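You operate a simulated robot arm through the tools that you are given. There is no shell and no other tool. Be economical: measure what you need, move in short steps, check, and stop when the job is done.

Carry out the task below with a simulated robot arm. There is one attempt and no reset: what you move stays moved.

## Task
Clamp the square block, brush paste over its top, then free it.
Fine: paste from the flat tin; the brush goes back on its rest.

Only the result counts: the job must be done as asked and must still hold three seconds after the hand-in. Knocking over, shifting, dropping, spilling or breaking anything else fails it.

## Robot
A 6-joint arm with a two-finger parallel gripper, fixed in place. Base frame: the origin is at the foot of the arm, x ahead of it, y to its left, z up; the work surface is at about z = 0.004. Lengths are in m, angles in degrees, forces in N, time in s.
With the tool pointing down near the work surface it reaches from about 0.14 to 0.58 m from the base axis. Its first joint turns from -66.0 to 66.0 degrees. Payload 2.1 kg.
The TCP is the grasp point between the finger pads, 0.03 m short of the fingertips. In the tool frame z runs along the fingers and y along their closing line. Largest opening 0.094 m; finger width 0.028, thickness 0.01; the body of the gripper, 0.05 by 0.096 m, starts 0.055 m behind the TCP.
Orientation is that of the tool frame in the base frame, as a unit quaternion [x, y, z, w]. With the fingers straight down and closing along the base's y, the tool's x points along the base's -x, its y along +y and its z along -z.

## Interface
- The arm moves only by the tool arm_command. Its argument "steps" is a list of rows, each a list of 7 numbers: the shift along the tool's x, y, z in units of 250 mm (1.0 is 250 mm), then the turn, a rotation vector about the tool's x, y, z in units of 180 degrees (1.0 is 180 degrees), then the opening, from 0 (shut) to 1 (fully open). In form: [[x, y, z, rx, ry, rz, fingers], ...]. A call has 1 to 20 rows; each row is the pose to reach, as a shift and turn from the pose commanded when the call began, along the tool's axes at that moment. A call with a number of a shift or a turn outside -1 to 1 is refused whole. Rows are played at 5 a second. More than 0.05 m and 8.6 degrees between two rows, or a gripper value outside its range, and nothing of the call is played. A pose out of reach is approached as far as the arm can. The call stops where the force on the tool passes 40 N (or 10 N more than at its start, if that is more) or the arm is blocked; 0.2 s more then pass. The fingers move at their own pace (about 0.072 m/s each) and stop on an object; they squeeze with about 40 N. The grip force told is the motor's: it shows also when the fingers shut on nothing. Time passes only in rows, and 0.2 s behind the last, so rows that repeat a pose let the fingers close. It gives the time, the measured TCP pose, the force on the tool (base axes), the opening and the grip force at its end, in the units of the frame above (readings bear some noise), and new pictures: "pictures" is both (left out), scene, wrist or none.
- Cameras (640 x 400 px; columns grow to the right, rows downward): "scene" is fixed at [0.0652, -0.3985, 0.5011]; the picture's right is [0.58, -0.82, 0.00], its down [-0.35, -0.25, -0.90] and it looks along [0.74, 0.52, -0.43] (base axes); focal length 260 px, centre (320, 200). "wrist" rides on the gripper at [0.076, 0.014, -0.102] in the tool frame; the picture's right is [-0.18, 0.98, 0.00], its down [-0.75, -0.14, -0.64] and it looks along [-0.63, -0.12, 0.77] (tool axes); focal length 243 px, centre (320, 200). There is no depth. A picture from a camera that has moved, and an enlarged one, comes with that camera's place and axes in the base frame and with its lens. The place of the scene camera against the robot may be out by one fixed shift of up to 0.025 m in any direction.
- inspect(camera, box): a new picture of the part [left, top, right, bottom] of that camera's present view, enlarged. No time passes.
- sign_off(): hands the job in; it is judged then, once.

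Go step by step. Nothing tells you positions but the pictures and the camera data: compare them with the known pose of the tool, close in by small moves and look again before you grip or let go. The budget is 120 turns and 200 pictures, counting those below and the enlarged ones. Unless the task says otherwise, let go and move clear before handing in, and close with one line.

The tools are called after "Emit:" as a command line: name --pt "numbers of a row" for each row, then --argument value for the rest, lists and objects as JSON in quotes. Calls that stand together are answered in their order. arm_command: Moves the arm, as the interface text tells. Its arguments: {"type":"object","properties":{"steps":{"type":"array","items":{"type":"array","items":{"type":"number"}}},"pictures":{"type":"string","enum":["both","scene","wrist","none"]}},"required":["steps"]} The other tools are called the same way: inspect (camera, box) takes an enlarged picture of a part of a camera's view; sign_off () hands the job in.

At the start:

```text
t: 0.0
eef_pos: [0.3513, -0.161, 0.3661]
orientation: [-0.001, 1.0, 0.0, 0.0]
ft_force: [0.2, -0.1, -0.5]
gripper_width: 0.0942
grasp_force: 0.0
```

scene: 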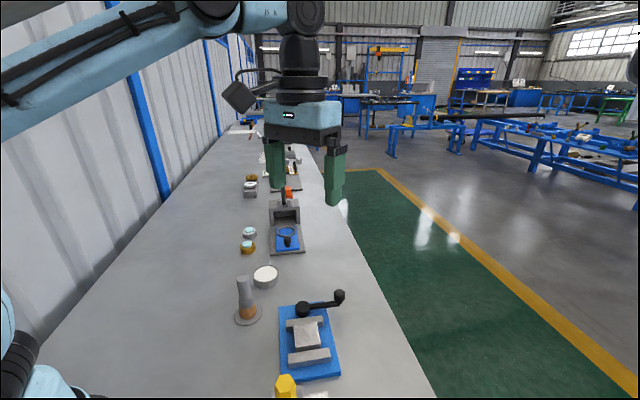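
wrist: 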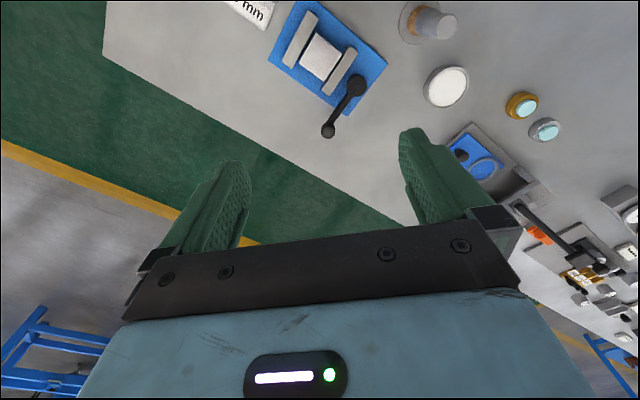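

I see a blue vise with a square block between its jaws and a crank handle, a brush standing on a rest, and a flat white tin. I'll enlarge these first.

Emit:
inspect --camera "scene" --box '[210, 220, 370, 400]'

Emit:
inspect --camera "wrist" --box '[220, 0, 480, 150]'

Emit:
inspect --camera "scene" --box '[220, 110, 340, 260]'

Emit:
inspect --camera "wrist" --box '[440, 60, 640, 350]'

```text
2.22 times, centred on (290, 310) of scene
camera zoom: at [0.0652, -0.3985, 0.5011], right [0.58, -0.82, 0.0], down [-0.35, -0.25, -0.9], along [0.74, 0.52, -0.43], focal length 578 px, centre (387, -44)
```

zoom: 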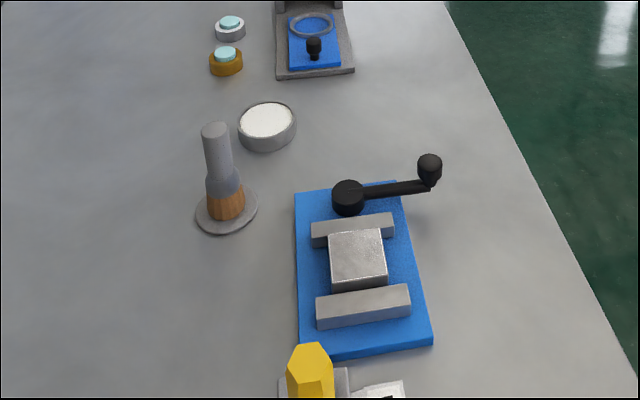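

```text
2.46 times, centred on (350, 75) of wrist
camera zoom: at [0.2754, -0.1462, 0.4699], right [0.18, 0.98, 0.0], down [0.75, -0.14, 0.64], along [0.63, -0.12, -0.77], focal length 597 px, centre (246, 508)
```

zoom: 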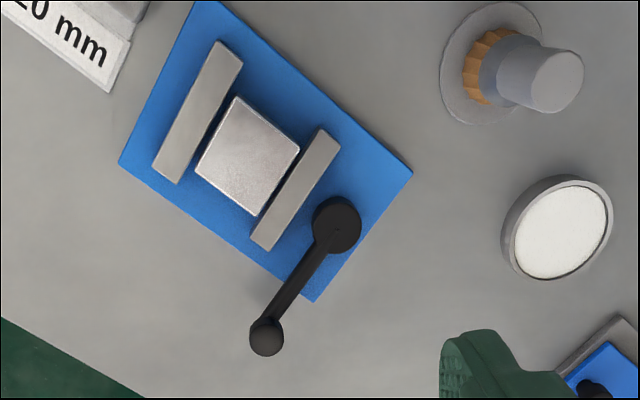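

```text
2.67 times, centred on (280, 185) of scene
camera zoom: at [0.0652, -0.3985, 0.5011], right [0.58, -0.82, 0.0], down [-0.35, -0.25, -0.9], along [0.74, 0.52, -0.43], focal length 693 px, centre (427, 240)
```

zoom: 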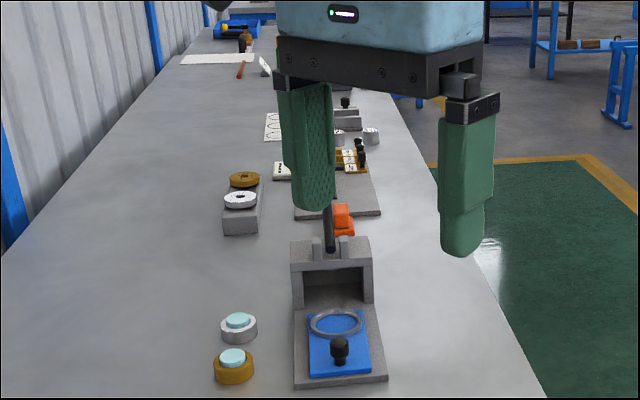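

```text
1.38 times, centred on (540, 205) of wrist
camera zoom: at [0.2754, -0.1462, 0.4699], right [0.18, 0.98, 0.0], down [0.75, -0.14, 0.64], along [0.63, -0.12, -0.77], focal length 335 px, centre (17, 193)
```

zoom: 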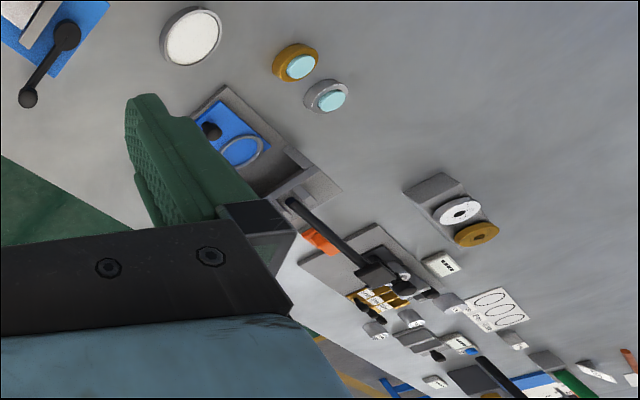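

The vise is centred near (0.36,-0.15) and turned about 45°. I put the brush near (0.33,-0.00) and the tin near (0.43,0.04). I'll pull the arm back for a clearer wrist view.

Emit:
arm_command --pt "0.18 0.1 0 0 0 0 1" --pt "0.36 0.2 0 0 0 0 1" --pt "0.5 0.3 0 0 0 0 1" --pt "0.5 0.3 0 0 0 0 1"

```text
refused: row 1 steps farther than a row can; nothing moved
```

The vise is at 45° and the first row was just too long, so I'll take smaller steps.

Emit:
arm_command --pt "0.15 0.08 0 0 0 0 1" --pt "0.3 0.16 0 0 0 0 1" --pt "0.44 0.24 0 0 0 0 1" --pt "0.5 0.3 0 0 0 0 1" --pt "0.5 0.3 0 0 0 0 1"

```text
t: 1.2
eef_pos: [0.2253, -0.0884, 0.3717]
orientation: [0.001, 1.0, 0.0, 0.0]
ft_force: [0.3, -0.7, 0.1]
gripper_width: 0.094
grasp_force: 0.0
camera wrist: at [0.1502, -0.0726, 0.473], right [0.18, 0.98, 0.0], down [0.75, -0.14, 0.64], along [0.63, -0.12, -0.77], focal length 243 px, centre (320, 200)
```

scene: 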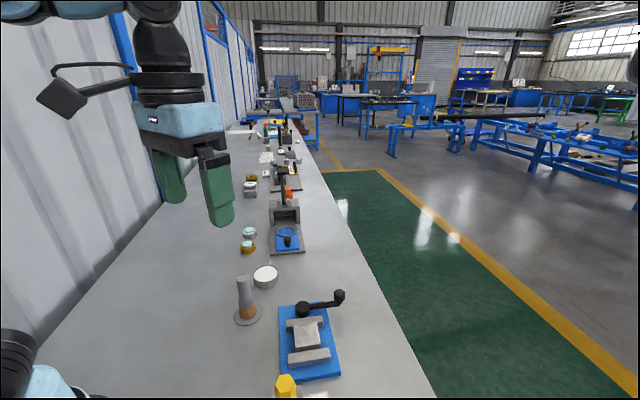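
wrist: 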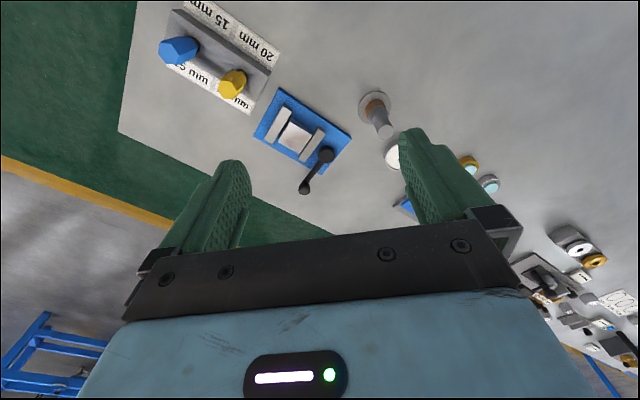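

The vise, brush and tin are all in view. I'll enlarge them to measure.

Emit:
inspect --camera "wrist" --box '[240, 70, 400, 200]'

Emit:
inspect --camera "scene" --box '[260, 280, 360, 400]'

Emit:
inspect --camera "scene" --box '[220, 215, 310, 335]'

```text
3.08 times, centred on (320, 135) of wrist
camera zoom: at [0.1502, -0.0726, 0.473], right [0.18, 0.98, 0.0], down [0.75, -0.14, 0.64], along [0.63, -0.12, -0.77], focal length 746 px, centre (320, 400)
```

zoom: 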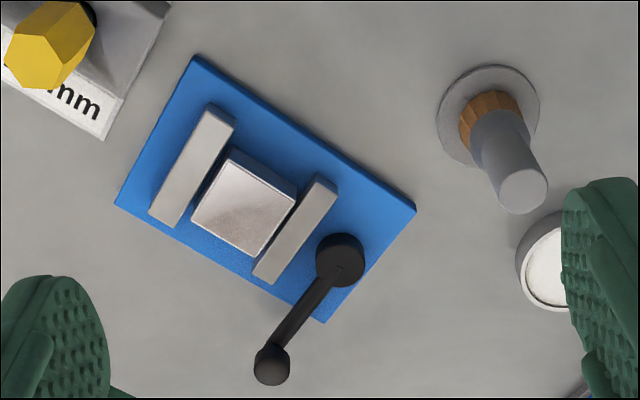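

```text
3.33 times, centred on (310, 340) of scene
camera zoom: at [0.0652, -0.3985, 0.5011], right [0.58, -0.82, 0.0], down [-0.35, -0.25, -0.9], along [0.74, 0.52, -0.43], focal length 866 px, centre (353, -267)
```

zoom: 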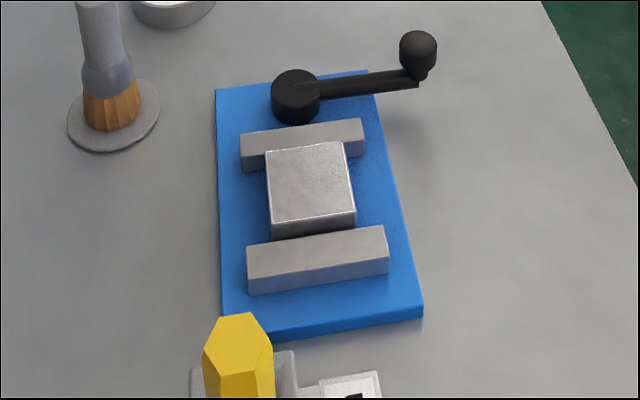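

```text
3.33 times, centred on (265, 275) of scene
camera zoom: at [0.0652, -0.3985, 0.5011], right [0.58, -0.82, 0.0], down [-0.35, -0.25, -0.9], along [0.74, 0.52, -0.43], focal length 866 px, centre (503, -50)
```

zoom: 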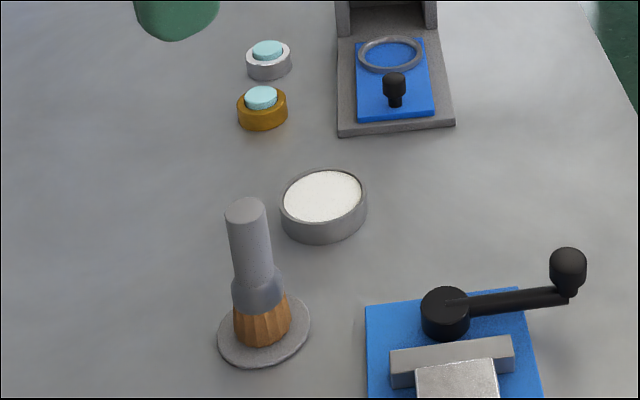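

The knob is near (0.456,-0.166), about 0.06 high, and the hub is near (0.39,-0.11). I'll go above the knob with the fingers turned 45°, closing across the crank.

Emit:
arm_command --pt "-0.132 -0.045 0.097 0 0 0.035 1" --pt "-0.264 -0.09 0.194 0 0 0.071 1" --pt "-0.396 -0.134 0.291 0 0 0.107 1" --pt "-0.528 -0.178 0.389 0 0 0.143 1" --pt "-0.66 -0.223 0.486 0 0 0.179 1" --pt "-0.792 -0.268 0.583 0 0 0.215 1" --pt "-0.924 -0.312 0.68 0 0 0.25 1" --pt "-0.924 -0.312 0.68 0 0 0.25 1"

```text
t: 3.0
eef_pos: [0.4561, -0.1659, 0.2]
orientation: [0.383, 0.924, 0.0, 0.0]
ft_force: [-0.7, 1.0, 0.4]
gripper_width: 0.094
grasp_force: 0.1
camera wrist: at [0.4123, -0.1018, 0.3025], right [0.83, 0.56, 0.0], down [0.43, -0.63, 0.64], along [0.36, -0.53, -0.77], focal length 243 px, centre (320, 200)
```

scene: 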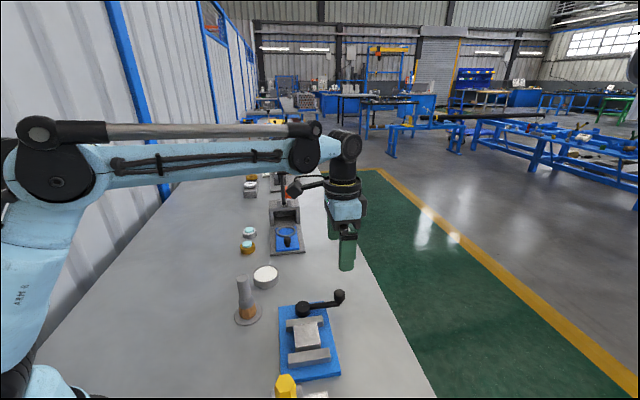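
wrist: 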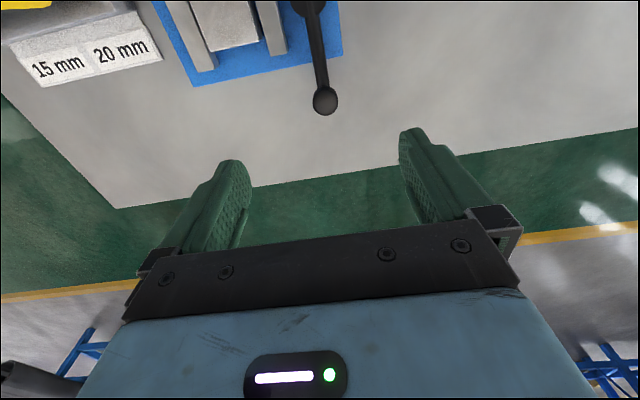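

The knob lies nearly under the tool axis. I'll go lower and look again.

Emit:
arm_command --pt "0 0.008 0.16 0 0 0 1" --pt "0 0.016 0.32 0 0 0 1" --pt "0 0.016 0.32 0 0 0 1"

Emit:
inspect --camera "wrist" --box '[220, 0, 420, 180]'

Emit:
inspect --camera "scene" --box '[270, 230, 370, 360]'

```text
t: 3.8
eef_pos: [0.4611, -0.1618, 0.1175]
orientation: [0.383, 0.924, 0.0, -0.001]
ft_force: [1.0, 0.5, 0.0]
gripper_width: 0.0941
grasp_force: 0.0
camera wrist: at [0.4161, -0.0972, 0.22], right [0.83, 0.56, 0.0], down [0.43, -0.63, 0.64], along [0.36, -0.53, -0.77], focal length 243 px, centre (320, 200)
```

scene: 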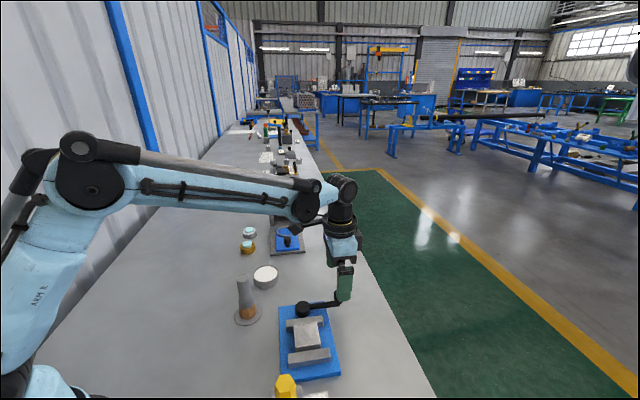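
wrist: 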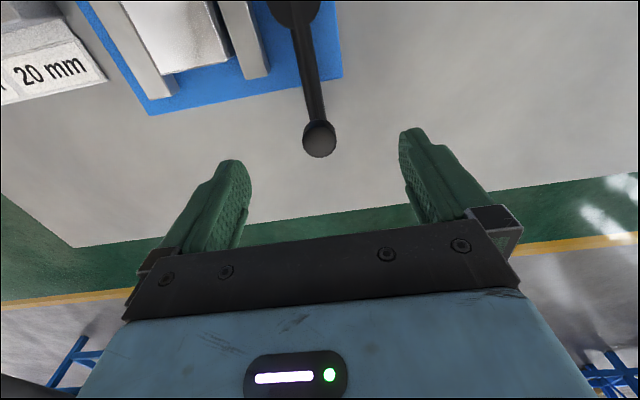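

```text
2.22 times, centred on (320, 90) of wrist
camera zoom: at [0.4161, -0.0972, 0.22], right [0.83, 0.56, 0.0], down [0.43, -0.63, 0.64], along [0.36, -0.53, -0.77], focal length 539 px, centre (320, 444)
```

zoom: 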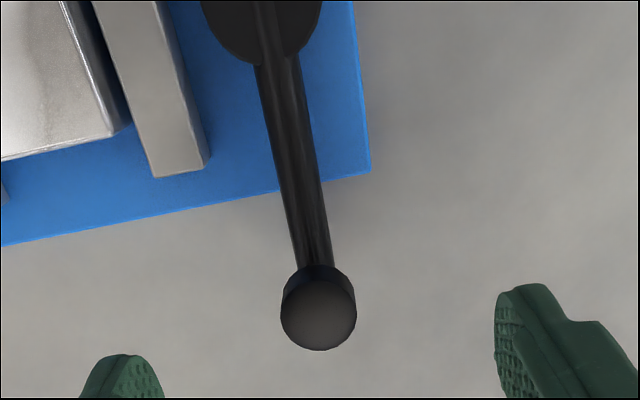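

```text
3.08 times, centred on (320, 295) of scene
camera zoom: at [0.0652, -0.3985, 0.5011], right [0.58, -0.82, 0.0], down [-0.35, -0.25, -0.9], along [0.74, 0.52, -0.43], focal length 800 px, centre (320, -92)
```

zoom: 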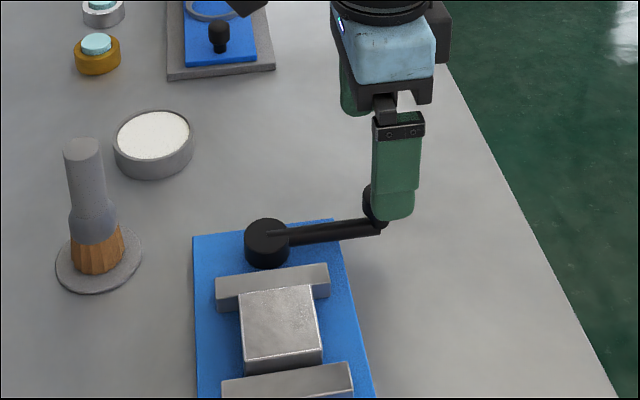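

The knob top is at about z=0.06, centred on the tool axis. I'll descend to put the pads around it and close.

Emit:
arm_command --pt "0 0 0.1 0 0 0 1" --pt "0 0 0.198 0 0 0 1" --pt "0 0 0.198 0 0 0 1"

Emit:
inspect --camera "scene" --box '[290, 270, 370, 350]'

```text
t: 4.6
eef_pos: [0.4594, -0.1628, 0.0697]
orientation: [0.383, 0.924, 0.0, 0.0]
ft_force: [0.4, 0.7, 1.2]
gripper_width: 0.0941
grasp_force: 0.1
camera wrist: at [0.4155, -0.0983, 0.1724], right [0.83, 0.56, 0.0], down [0.43, -0.63, 0.64], along [0.36, -0.53, -0.77], focal length 243 px, centre (320, 200)
```

scene: 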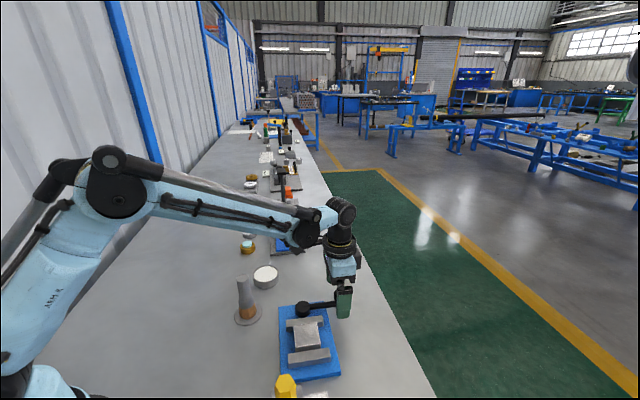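
wrist: 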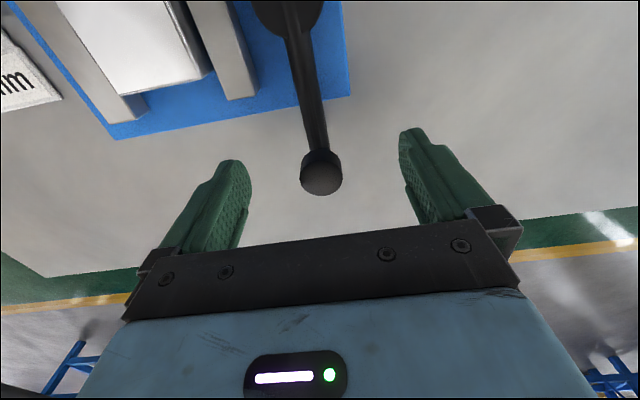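

```text
5.00 times, centred on (330, 310) of scene
camera zoom: at [0.0652, -0.3985, 0.5011], right [0.58, -0.82, 0.0], down [-0.35, -0.25, -0.9], along [0.74, 0.52, -0.43], focal length 1299 px, centre (270, -350)
```

zoom: 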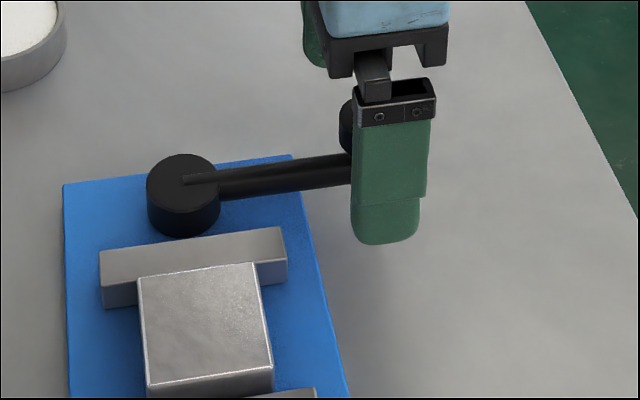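

The knob top is about 8 mm below the TCP, so the finger ends cover it. Closing now.

Emit:
arm_command --pt "0 0 0 0 0 0 0.2" --pt "0 0 0 0 0 0 0.1" --pt "0 0 0 0 0 0 0.1" --pt "0 0 0 0 0 0 0.1" --pt "0 0 0 0 0 0 0.1" --pictures "wrist"

```text
t: 5.8
eef_pos: [0.4601, -0.1611, 0.0703]
orientation: [0.383, 0.924, 0.0, -0.001]
ft_force: [-1.0, -0.4, -1.5]
gripper_width: 0.0252
grasp_force: 44.9
camera wrist: at [0.4155, -0.0982, 0.1727], right [0.83, 0.56, 0.0], down [0.43, -0.63, 0.64], along [0.36, -0.53, -0.77], focal length 243 px, centre (320, 200)
```

wrist: 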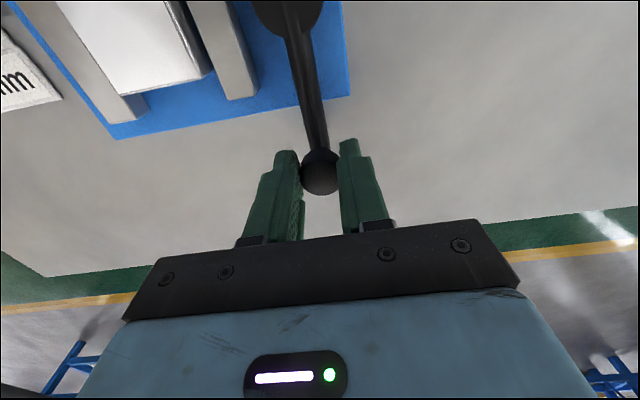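

The knob is gripped and the hub is about 0.078 m along the tool's x. I'll try a small counter-clockwise turn and watch the force.

Emit:
arm_command --pt "0.0012 0.0272 0 0 0 -0.0278 0.1" --pt "0.0047 0.0542 0 0 0 -0.0556 0.1" --pt "0.0047 0.0542 0 0 0 -0.0556 0.1"

Emit:
inspect --camera "scene" --box '[270, 290, 350, 390]'

```text
t: 6.6
eef_pos: [0.4694, -0.1498, 0.069]
orientation: [0.299, 0.954, 0.0, -0.002]
ft_force: [-13.1, 3.1, 27.1]
gripper_width: 0.025
grasp_force: 45.4
camera wrist: at [0.4151, -0.0955, 0.1728], right [0.71, 0.7, 0.0], down [0.54, -0.55, 0.64], along [0.45, -0.46, -0.77], focal length 243 px, centre (320, 200)
```

scene: 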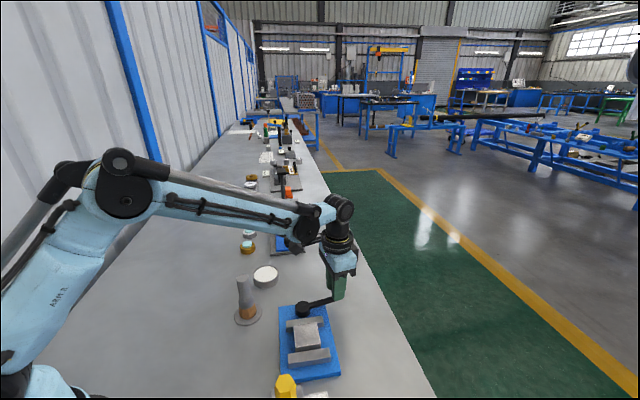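
wrist: 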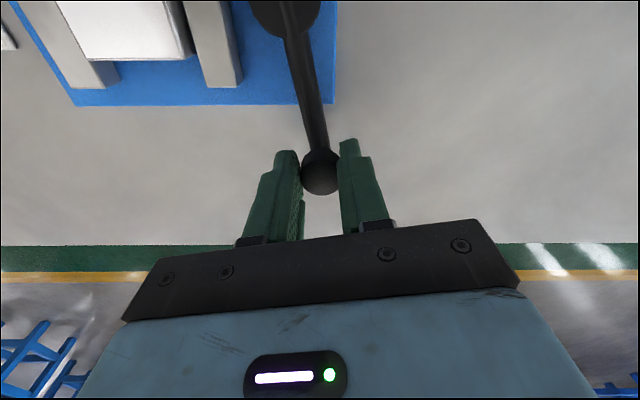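

```text
4.00 times, centred on (310, 340) of scene
camera zoom: at [0.0651, -0.3984, 0.5011], right [0.58, -0.82, 0.0], down [-0.35, -0.25, -0.9], along [0.74, 0.52, -0.43], focal length 1040 px, centre (360, -360)
```

zoom: 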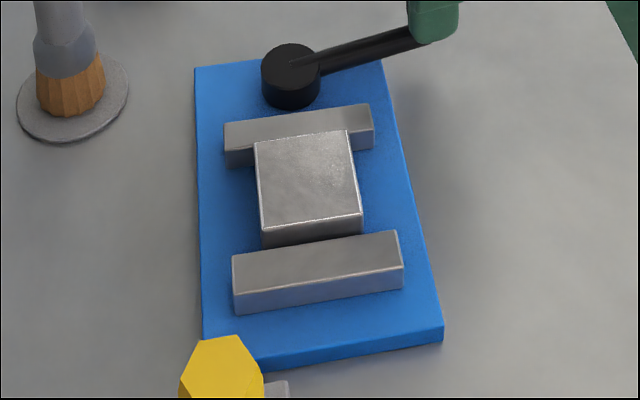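

The crank turned about 10°, but the tool force has an upward part. I'll hold still for a moment, read the force again and check the jaw gap.

Emit:
arm_command --pt "0 0 0 0 0 0 0.1" --pt "0 0 0 0 0 0 0.1" --pictures "none"

Emit:
inspect --camera "wrist" --box '[60, 0, 380, 200]'

```text
t: 7.2
eef_pos: [0.4689, -0.1499, 0.0694]
orientation: [0.3, 0.954, 0.001, -0.001]
ft_force: [-13.8, 9.1, 34.6]
gripper_width: 0.025
grasp_force: 44.7
```

```text
2.00 times, centred on (220, 100) of wrist
camera zoom: at [0.4154, -0.0951, 0.1724], right [0.71, 0.7, 0.0], down [0.54, -0.55, 0.64], along [0.45, -0.46, -0.77], focal length 485 px, centre (520, 400)
```

zoom: 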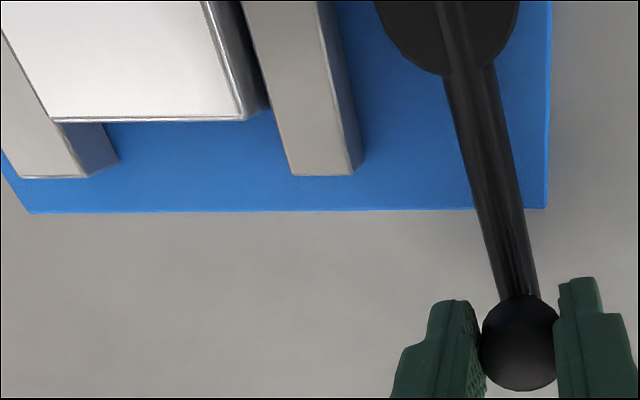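

The force pulls toward the hub and up, so my arc is a little off. I'll ease the tool toward the hub and up slightly and see how the force responds.

Emit:
arm_command --pt "0.006 0 -0.003 0 0 0 0.1" --pt "0.006 0 -0.006 0 0 0 0.1" --pt "0.006 0 -0.006 0 0 0 0.1" --pictures "none"

```text
t: 8.0
eef_pos: [0.4695, -0.1512, 0.0687]
orientation: [0.301, 0.954, -0.001, 0.002]
ft_force: [9.6, -6.7, -6.5]
gripper_width: 0.0253
grasp_force: 44.9
```

The balance point lies between the two poses, so the hub is at about (0.078,-0.005) in the tool frame. I'll continue counter-clockwise another 21° along the corrected arc.

Emit:
arm_command --pt "0.0024 0.0379 0 0 0 -0.0389 0.1" --pt "0.0117 0.0749 0 0 0 -0.0778 0.1" --pt "0.0255 0.1105 0 0 0 -0.1167 0.1" --pt "0.0255 0.1105 0 0 0 -0.1167 0.1"

Emit:
inspect --camera "scene" --box '[270, 290, 350, 390]'

```text
t: 9.0
eef_pos: [0.481, -0.1227, 0.0703]
orientation: [0.12, 0.993, -0.001, 0.005]
ft_force: [26.3, -6.4, -20.1]
gripper_width: 0.0251
grasp_force: 45.8
camera wrist: at [0.4091, -0.0908, 0.1715], right [0.41, 0.91, 0.0], down [0.69, -0.32, 0.65], along [0.59, -0.27, -0.76], focal length 243 px, centre (320, 200)
```

scene: 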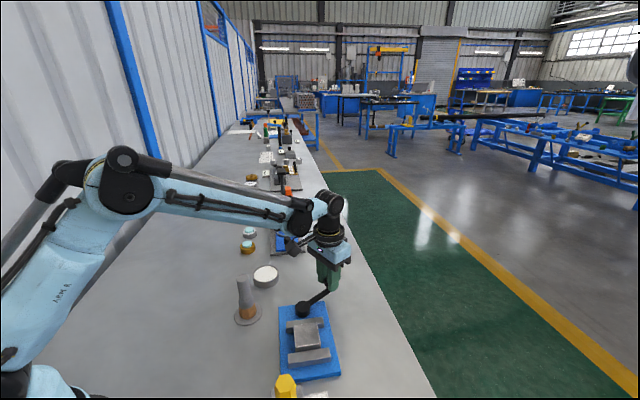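
wrist: 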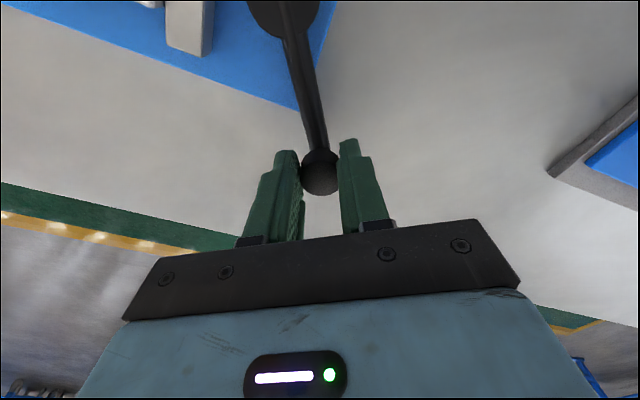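

```text
4.00 times, centred on (310, 340) of scene
camera zoom: at [0.0653, -0.3985, 0.501], right [0.58, -0.82, 0.0], down [-0.35, -0.25, -0.9], along [0.74, 0.52, -0.43], focal length 1040 px, centre (360, -360)
```

zoom: 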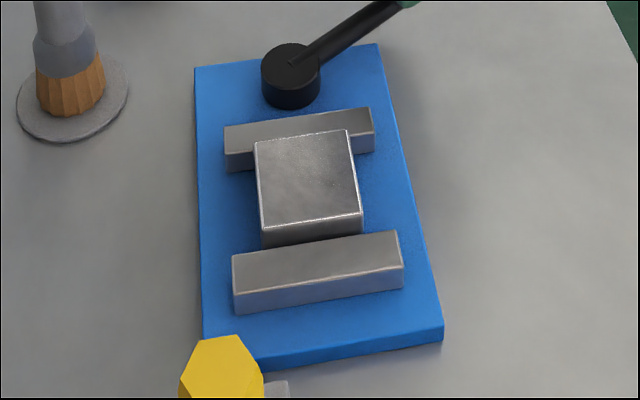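

The rear jaw is moving toward the block, so counter-clockwise tightens. I'll correct the radius by 1.4 mm and turn 30° more.

Emit:
arm_command --pt "-0.003 0.0407 0 0 0 -0.0417 0.1" --pt "0.005 0.0807 0 0 0 -0.0833 0.1" --pt "0.0181 0.1194 0 0 0 -0.125 0.1" --pt "0.0362 0.156 0 0 0 -0.1667 0.1" --pt "0.0362 0.156 0 0 0 -0.1667 0.1"

Emit:
inspect --camera "scene" --box '[270, 290, 350, 390]'

```text
t: 10.2
eef_pos: [0.4792, -0.0835, 0.0691]
orientation: [-0.14, 0.99, 0.001, -0.003]
ft_force: [-14.1, -1.0, 11.1]
gripper_width: 0.0251
grasp_force: 45.0
camera wrist: at [0.4027, -0.0903, 0.1729], right [-0.1, 1.0, 0.0], down [0.77, 0.07, 0.64], along [0.63, 0.06, -0.77], focal length 243 px, centre (320, 200)
```

scene: 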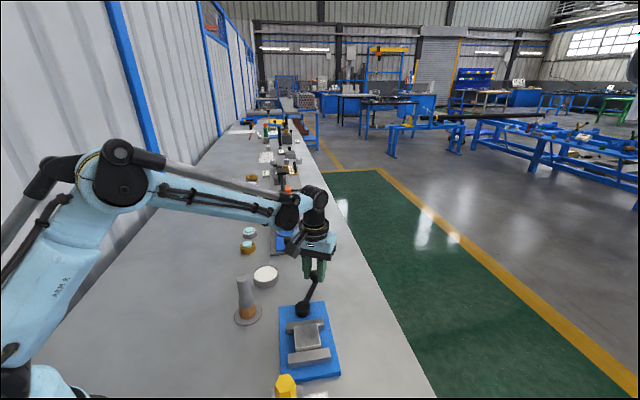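
wrist: 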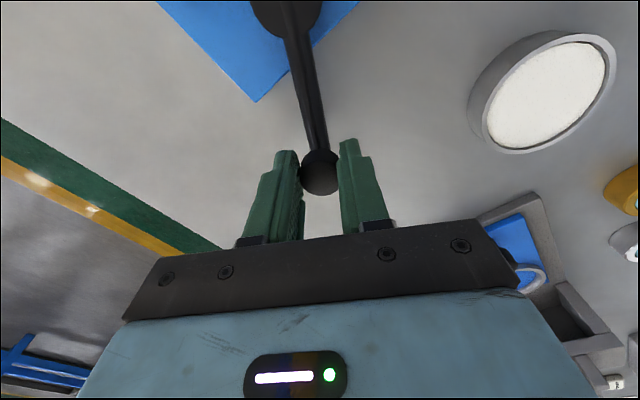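

```text
4.00 times, centred on (310, 340) of scene
camera zoom: at [0.0651, -0.3985, 0.5011], right [0.58, -0.82, 0.0], down [-0.35, -0.25, -0.9], along [0.74, 0.52, -0.43], focal length 1040 px, centre (360, -360)
```

zoom: 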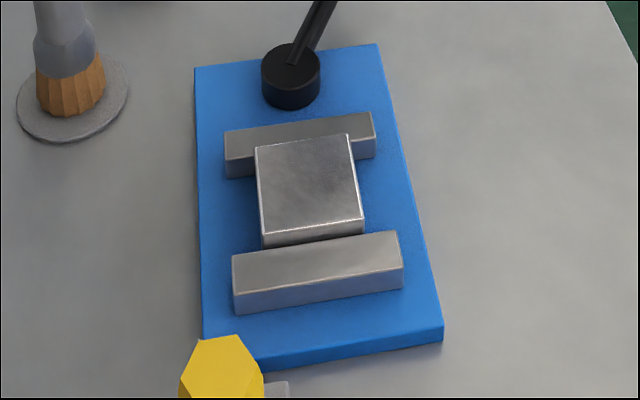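

The rear jaw now touches the block and pushes it toward the fixed jaw. I'll turn 30° more.

Emit:
arm_command --pt "0.0057 0.0407 0 0 0 -0.0417 0.1" --pt "0.0136 0.0807 0 0 0 -0.0833 0.1" --pt "0.0267 0.1194 0 0 0 -0.125 0.1" --pt "0.0448 0.156 0 0 0 -0.1667 0.1" --pt "0.0448 0.156 0 0 0 -0.1667 0.1"

Emit:
inspect --camera "scene" --box '[270, 290, 350, 390]'

```text
t: 11.4
eef_pos: [0.4639, -0.0546, 0.0692]
orientation: [-0.39, 0.921, -0.01, 0.006]
ft_force: [24.7, -19.7, -8.5]
gripper_width: 0.0254
grasp_force: 45.2
stopped in row 5: the force on the tool passed its limit (the readings are from after the stop); the commanded pose is now the measured one
camera wrist: at [0.3978, -0.0973, 0.1716], right [-0.58, 0.82, -0.02], down [0.61, 0.45, 0.65], along [0.54, 0.36, -0.76], focal length 243 px, centre (320, 200)
```

scene: 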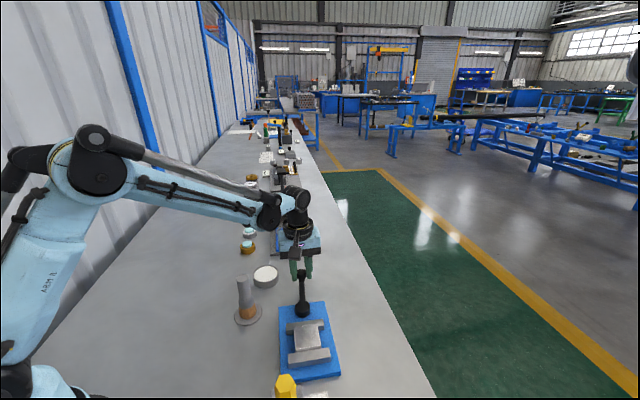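
wrist: 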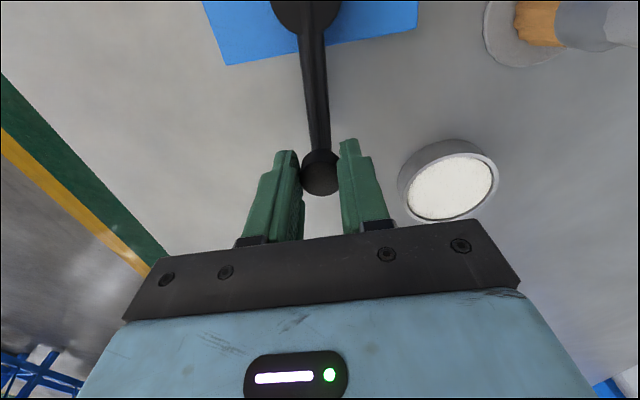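

```text
4.00 times, centred on (310, 340) of scene
camera zoom: at [0.0653, -0.3985, 0.5011], right [0.58, -0.82, 0.0], down [-0.35, -0.25, -0.9], along [0.74, 0.52, -0.43], focal length 1040 px, centre (360, -360)
```

zoom: 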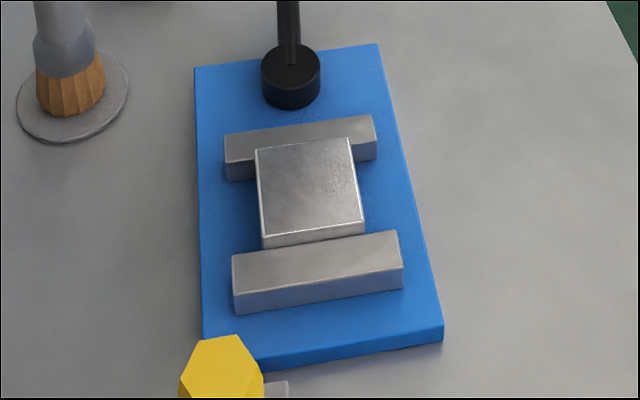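

The turn stopped against about 31 N of tangential resistance at roughly 90°, with the block between both jaws. It looks clamped, so I'll let go of the knob and rise.

Emit:
arm_command --pt "0 0 0 0 0 0 0.7" --pt "0 0 0 0 0 0 0.7" --pt "0 0 -0.1 0 0 0 0.7" --pt "0 0 -0.25 0 0 0 0.7" --pt "0 0 -0.43 0 0 0 0.7" --pt "0 0 -0.6 0 0 0 0.7" --pt "0 0 -0.6 0 0 0 0.7"

Emit:
inspect --camera "scene" --box '[270, 270, 350, 390]'

Emit:
inspect --camera "wrist" --box '[180, 0, 500, 200]'

```text
t: 13.1
eef_pos: [0.4609, -0.0495, 0.221]
orientation: [-0.391, 0.92, -0.007, 0.004]
ft_force: [-0.6, 0.1, -0.7]
gripper_width: 0.0658
grasp_force: 0.0
camera wrist: at [0.3956, -0.0938, 0.3237], right [-0.58, 0.81, -0.01], down [0.62, 0.45, 0.65], along [0.53, 0.37, -0.76], focal length 243 px, centre (320, 200)
```

scene: 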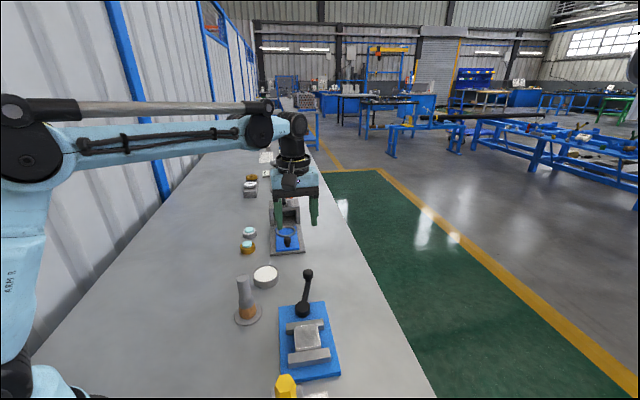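
wrist: 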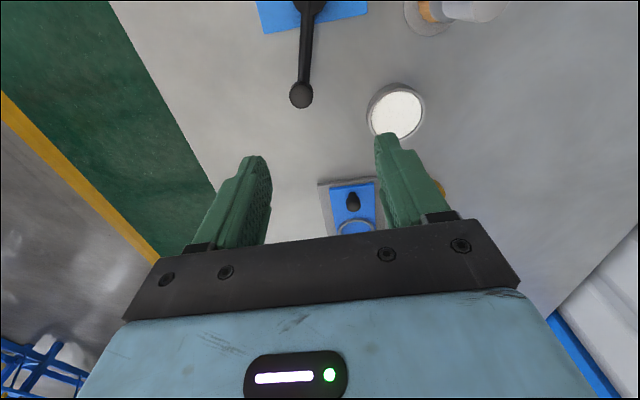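

```text
3.33 times, centred on (310, 330) of scene
camera zoom: at [0.0652, -0.3985, 0.5011], right [0.58, -0.82, 0.0], down [-0.35, -0.25, -0.9], along [0.74, 0.52, -0.43], focal length 866 px, centre (353, -233)
```

zoom: 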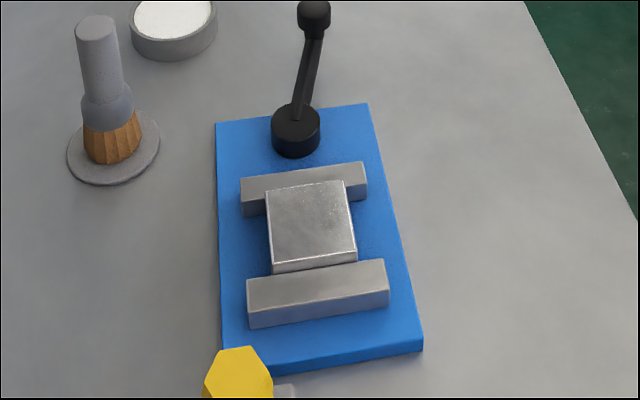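

```text
2.00 times, centred on (340, 100) of wrist
camera zoom: at [0.3956, -0.0938, 0.3237], right [-0.58, 0.81, -0.01], down [0.62, 0.45, 0.65], along [0.53, 0.37, -0.76], focal length 485 px, centre (280, 400)
```

zoom: 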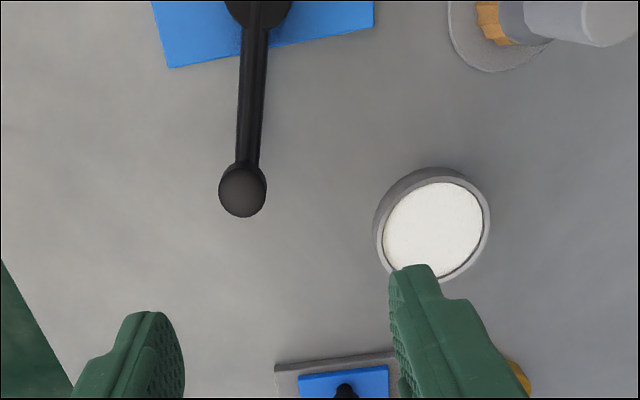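

After release the crank sprang back to about 31°, roughly 75° from the start, and it stays there. I'll view the vise along its jaws to check both gaps.

Emit:
arm_command --pt "0.058 0.002 0.008 -0.0003 0.0004 0.046 0.7" --pt "0.116 0.004 0.015 -0.0006 0.0008 0.092 0.7" --pt "0.174 0.006 0.023 -0.001 0.0012 0.138 0.7" --pt "0.232 0.008 0.031 -0.0013 0.0016 0.184 0.7" --pt "0.29 0.01 0.038 -0.0016 0.002 0.23 0.7" --pt "0.348 0.013 0.046 -0.0019 0.0025 0.276 0.7" --pt "0.406 0.015 0.053 -0.0022 0.0029 0.322 0.7" --pt "0.464 0.017 0.061 -0.0026 0.0033 0.368 0.7" --pt "0.522 0.02 0.069 -0.0029 0.0037 0.414 0.7" --pt "0.58 0.022 0.077 -0.0032 0.0041 0.46 0.7" --pt "0.638 0.024 0.084 -0.0035 0.0045 0.506 0.7" --pt "0.638 0.024 0.084 -0.0035 0.0045 0.506 0.7" --pictures "wrist"

Emit:
inspect --camera "wrist" --box '[200, 0, 440, 160]'

```text
t: 15.7
eef_pos: [0.3434, -0.1616, 0.1971]
orientation: [0.384, 0.923, 0.001, -0.002]
ft_force: [0.2, -0.1, -0.4]
gripper_width: 0.0657
grasp_force: 0.1
camera wrist: at [0.2999, -0.0969, 0.3001], right [0.83, 0.56, 0.0], down [0.43, -0.64, 0.64], along [0.36, -0.53, -0.77], focal length 243 px, centre (320, 200)
```

wrist: 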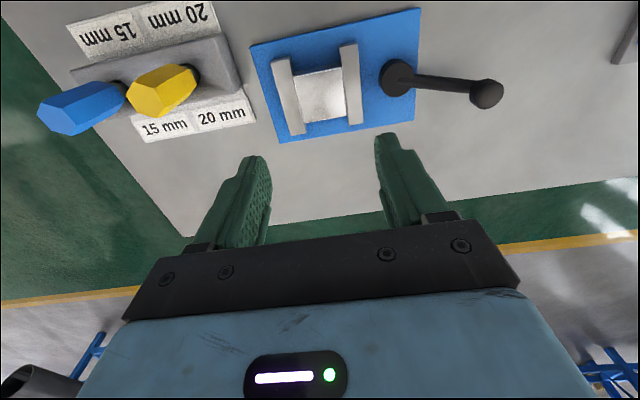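

```text
2.50 times, centred on (320, 80) of wrist
camera zoom: at [0.2999, -0.0969, 0.3001], right [0.83, 0.56, 0.0], down [0.43, -0.64, 0.64], along [0.36, -0.53, -0.77], focal length 606 px, centre (320, 500)
```

zoom: 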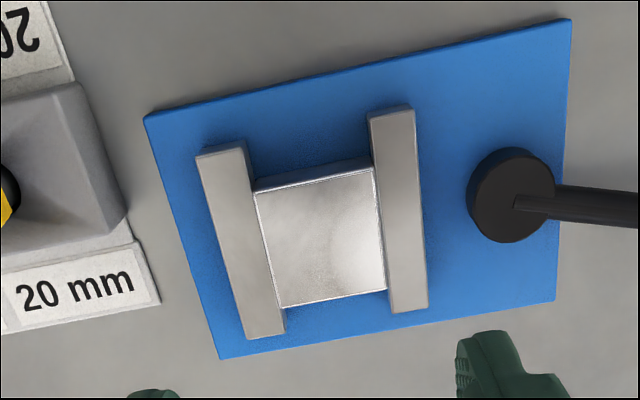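

The block is flush against both jaws, so it is clamped. Next I'll go above the brush at about (0.330,-0.004).

Emit:
arm_command --pt "0.121 0.102 -0.02 0 0 0 1" --pt "0.242 0.204 -0.04 0 0 0 1" --pt "0.363 0.306 -0.04 0 0 0 1" --pt "0.484 0.408 -0.04 0 0 0 1" --pt "0.484 0.408 -0.04 0 0 0 1"

Emit:
inspect --camera "wrist" --box '[220, 0, 420, 180]'

```text
t: 16.9
eef_pos: [0.3308, -0.0001, 0.2076]
orientation: [0.383, 0.924, 0.001, -0.002]
ft_force: [0.4, 0.3, 0.1]
gripper_width: 0.0943
grasp_force: 0.2
camera wrist: at [0.287, 0.0638, 0.3118], right [0.83, 0.56, 0.0], down [0.43, -0.63, 0.64], along [0.36, -0.53, -0.77], focal length 243 px, centre (320, 200)
```

scene: 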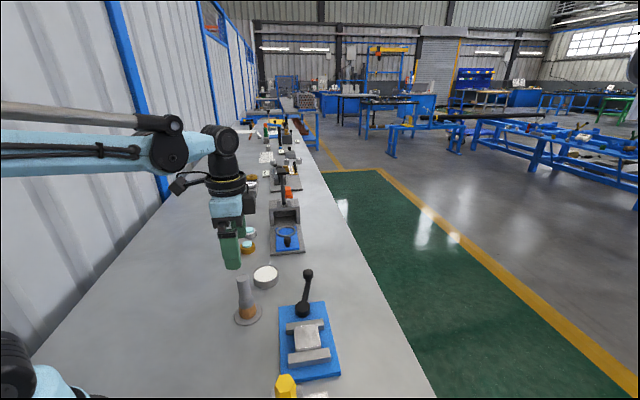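
wrist: 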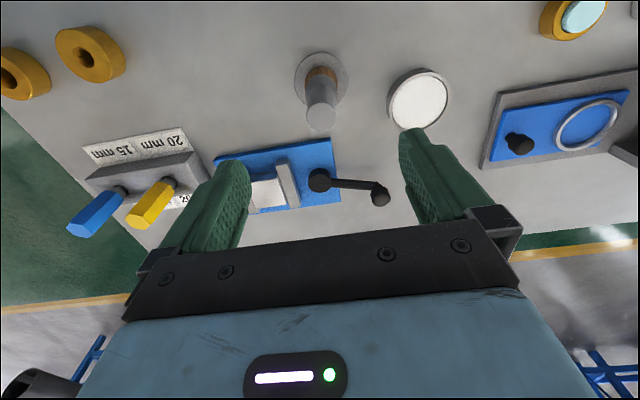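

```text
2.22 times, centred on (320, 90) of wrist
camera zoom: at [0.287, 0.0638, 0.3118], right [0.83, 0.56, 0.0], down [0.43, -0.63, 0.64], along [0.36, -0.53, -0.77], focal length 539 px, centre (320, 444)
```

zoom: 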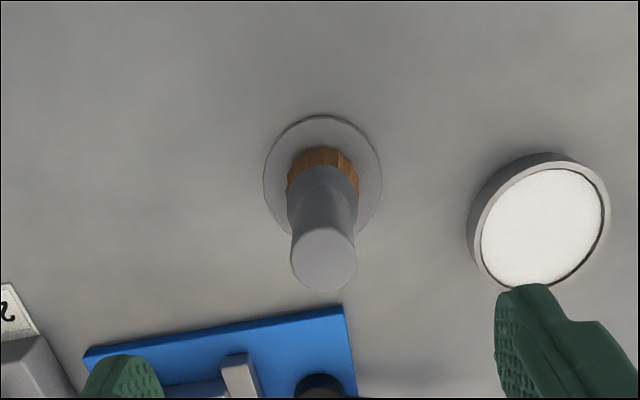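

The brush is almost under the tool, offset about 3 mm along the tool's x. I'll lower partway and check.

Emit:
arm_command --pt "0.012 0.002 0.12 0 0 0 1" --pt "0.012 0.002 0.22 0 0 0 1" --pt "0.012 0.002 0.22 0 0 0 1" --pictures "wrist"

Emit:
inspect --camera "wrist" --box '[220, 50, 420, 230]'

Emit:
inspect --camera "scene" --box '[200, 220, 300, 340]'

```text
t: 17.6
eef_pos: [0.3302, 0.0005, 0.1514]
orientation: [0.382, 0.924, 0.001, -0.002]
ft_force: [-0.1, 0.8, -0.1]
gripper_width: 0.0939
grasp_force: 0.1
camera wrist: at [0.2854, 0.0649, 0.2548], right [0.83, 0.56, 0.0], down [0.43, -0.63, 0.64], along [0.36, -0.53, -0.77], focal length 243 px, centre (320, 200)
```

wrist: 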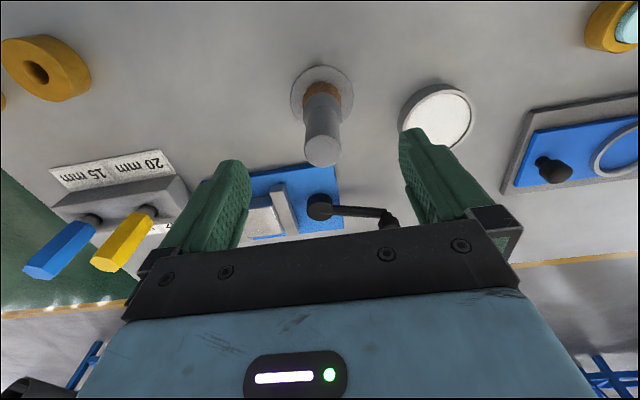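

```text
2.22 times, centred on (320, 140) of wrist
camera zoom: at [0.2854, 0.0649, 0.2548], right [0.83, 0.56, 0.0], down [0.43, -0.63, 0.64], along [0.36, -0.53, -0.77], focal length 539 px, centre (320, 333)
```

zoom: 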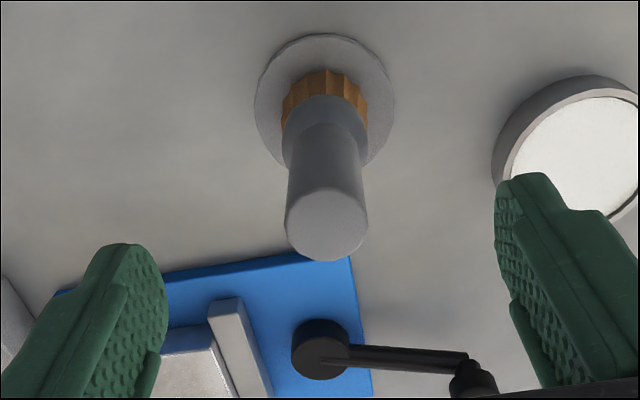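

```text
3.33 times, centred on (250, 280) of scene
camera zoom: at [0.0652, -0.3985, 0.5011], right [0.58, -0.82, 0.0], down [-0.35, -0.25, -0.9], along [0.74, 0.52, -0.43], focal length 866 px, centre (553, -67)
```

zoom: 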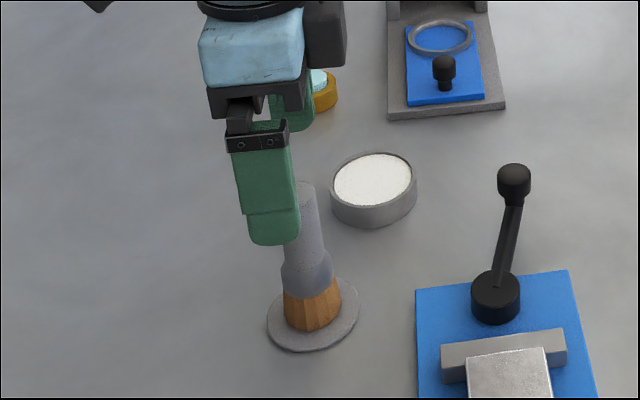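

Offsets are now about 2 mm. I'll lower to put the pads on the handle above the ferrule.

Emit:
arm_command --pt "0.008 0.006 0.12 0 0 0 1" --pt "0.008 0.006 0.24 0 0 0 1" --pt "0.008 0.006 0.24 0 0 0 1" --pictures "wrist"

Emit:
inspect --camera "scene" --box '[200, 220, 300, 340]'

```text
t: 18.4
eef_pos: [0.3293, 0.0025, 0.0894]
orientation: [0.383, 0.924, 0.001, -0.002]
ft_force: [0.4, -0.1, 0.3]
gripper_width: 0.0942
grasp_force: 0.1
camera wrist: at [0.2854, 0.0673, 0.1929], right [0.83, 0.56, 0.0], down [0.43, -0.63, 0.64], along [0.36, -0.53, -0.77], focal length 243 px, centre (320, 200)
```

wrist: 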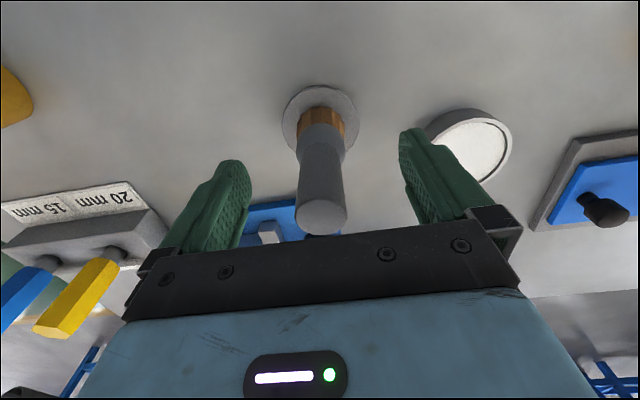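

```text
3.33 times, centred on (250, 280) of scene
camera zoom: at [0.0652, -0.3985, 0.5011], right [0.58, -0.82, 0.0], down [-0.35, -0.25, -0.9], along [0.74, 0.52, -0.43], focal length 866 px, centre (553, -67)
```

zoom: 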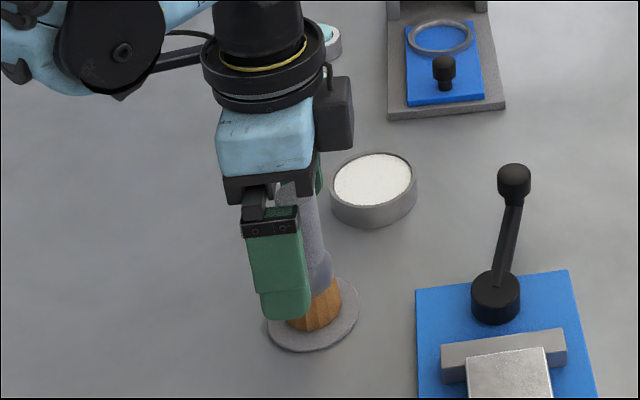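

The tool is centred well enough. I'll rise 6 mm so the tips clear the wider ferrule, then close.

Emit:
arm_command --pt "0.004 0 -0.024 0 0 0 1" --pt "0.004 0 -0.024 0 0 0 0.3" --pt "0.004 0 -0.024 0 0 0 0.1" --pt "0.004 0 -0.024 0 0 0 0.1" --pt "0.004 0 -0.024 0 0 0 0.1" --pt "0.004 0 -0.024 0 0 0 0.1" --pictures "wrist"

Emit:
inspect --camera "scene" --box '[200, 220, 300, 340]'

```text
t: 19.9
eef_pos: [0.3289, 0.0034, 0.0982]
orientation: [0.383, 0.924, 0.001, -0.002]
ft_force: [0.7, 0.2, -0.4]
gripper_width: 0.0251
grasp_force: 40.2
camera wrist: at [0.2847, 0.0681, 0.2005], right [0.83, 0.56, 0.0], down [0.43, -0.63, 0.64], along [0.36, -0.53, -0.77], focal length 243 px, centre (320, 200)
```

wrist: 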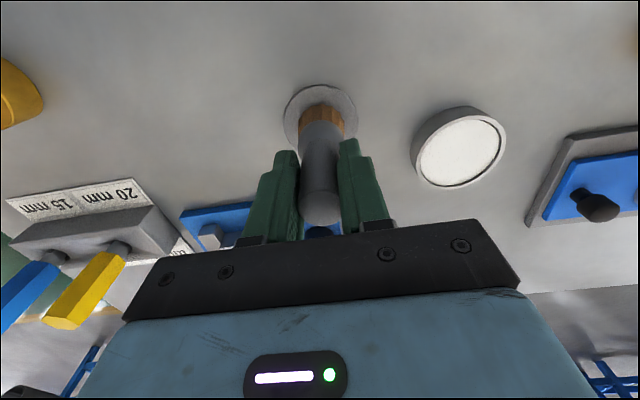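

```text
3.33 times, centred on (250, 280) of scene
camera zoom: at [0.0652, -0.3985, 0.5011], right [0.58, -0.82, 0.0], down [-0.35, -0.25, -0.9], along [0.74, 0.52, -0.43], focal length 866 px, centre (553, -67)
```

zoom: 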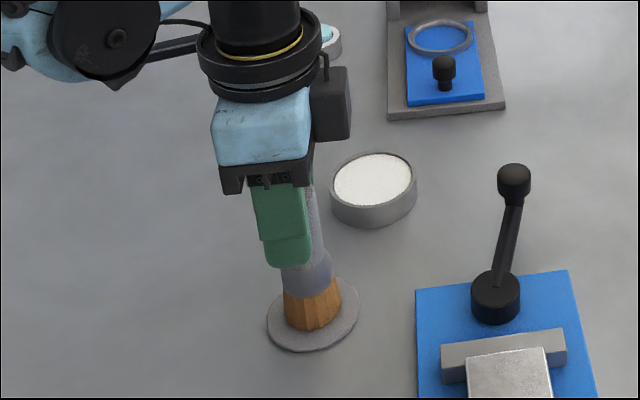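

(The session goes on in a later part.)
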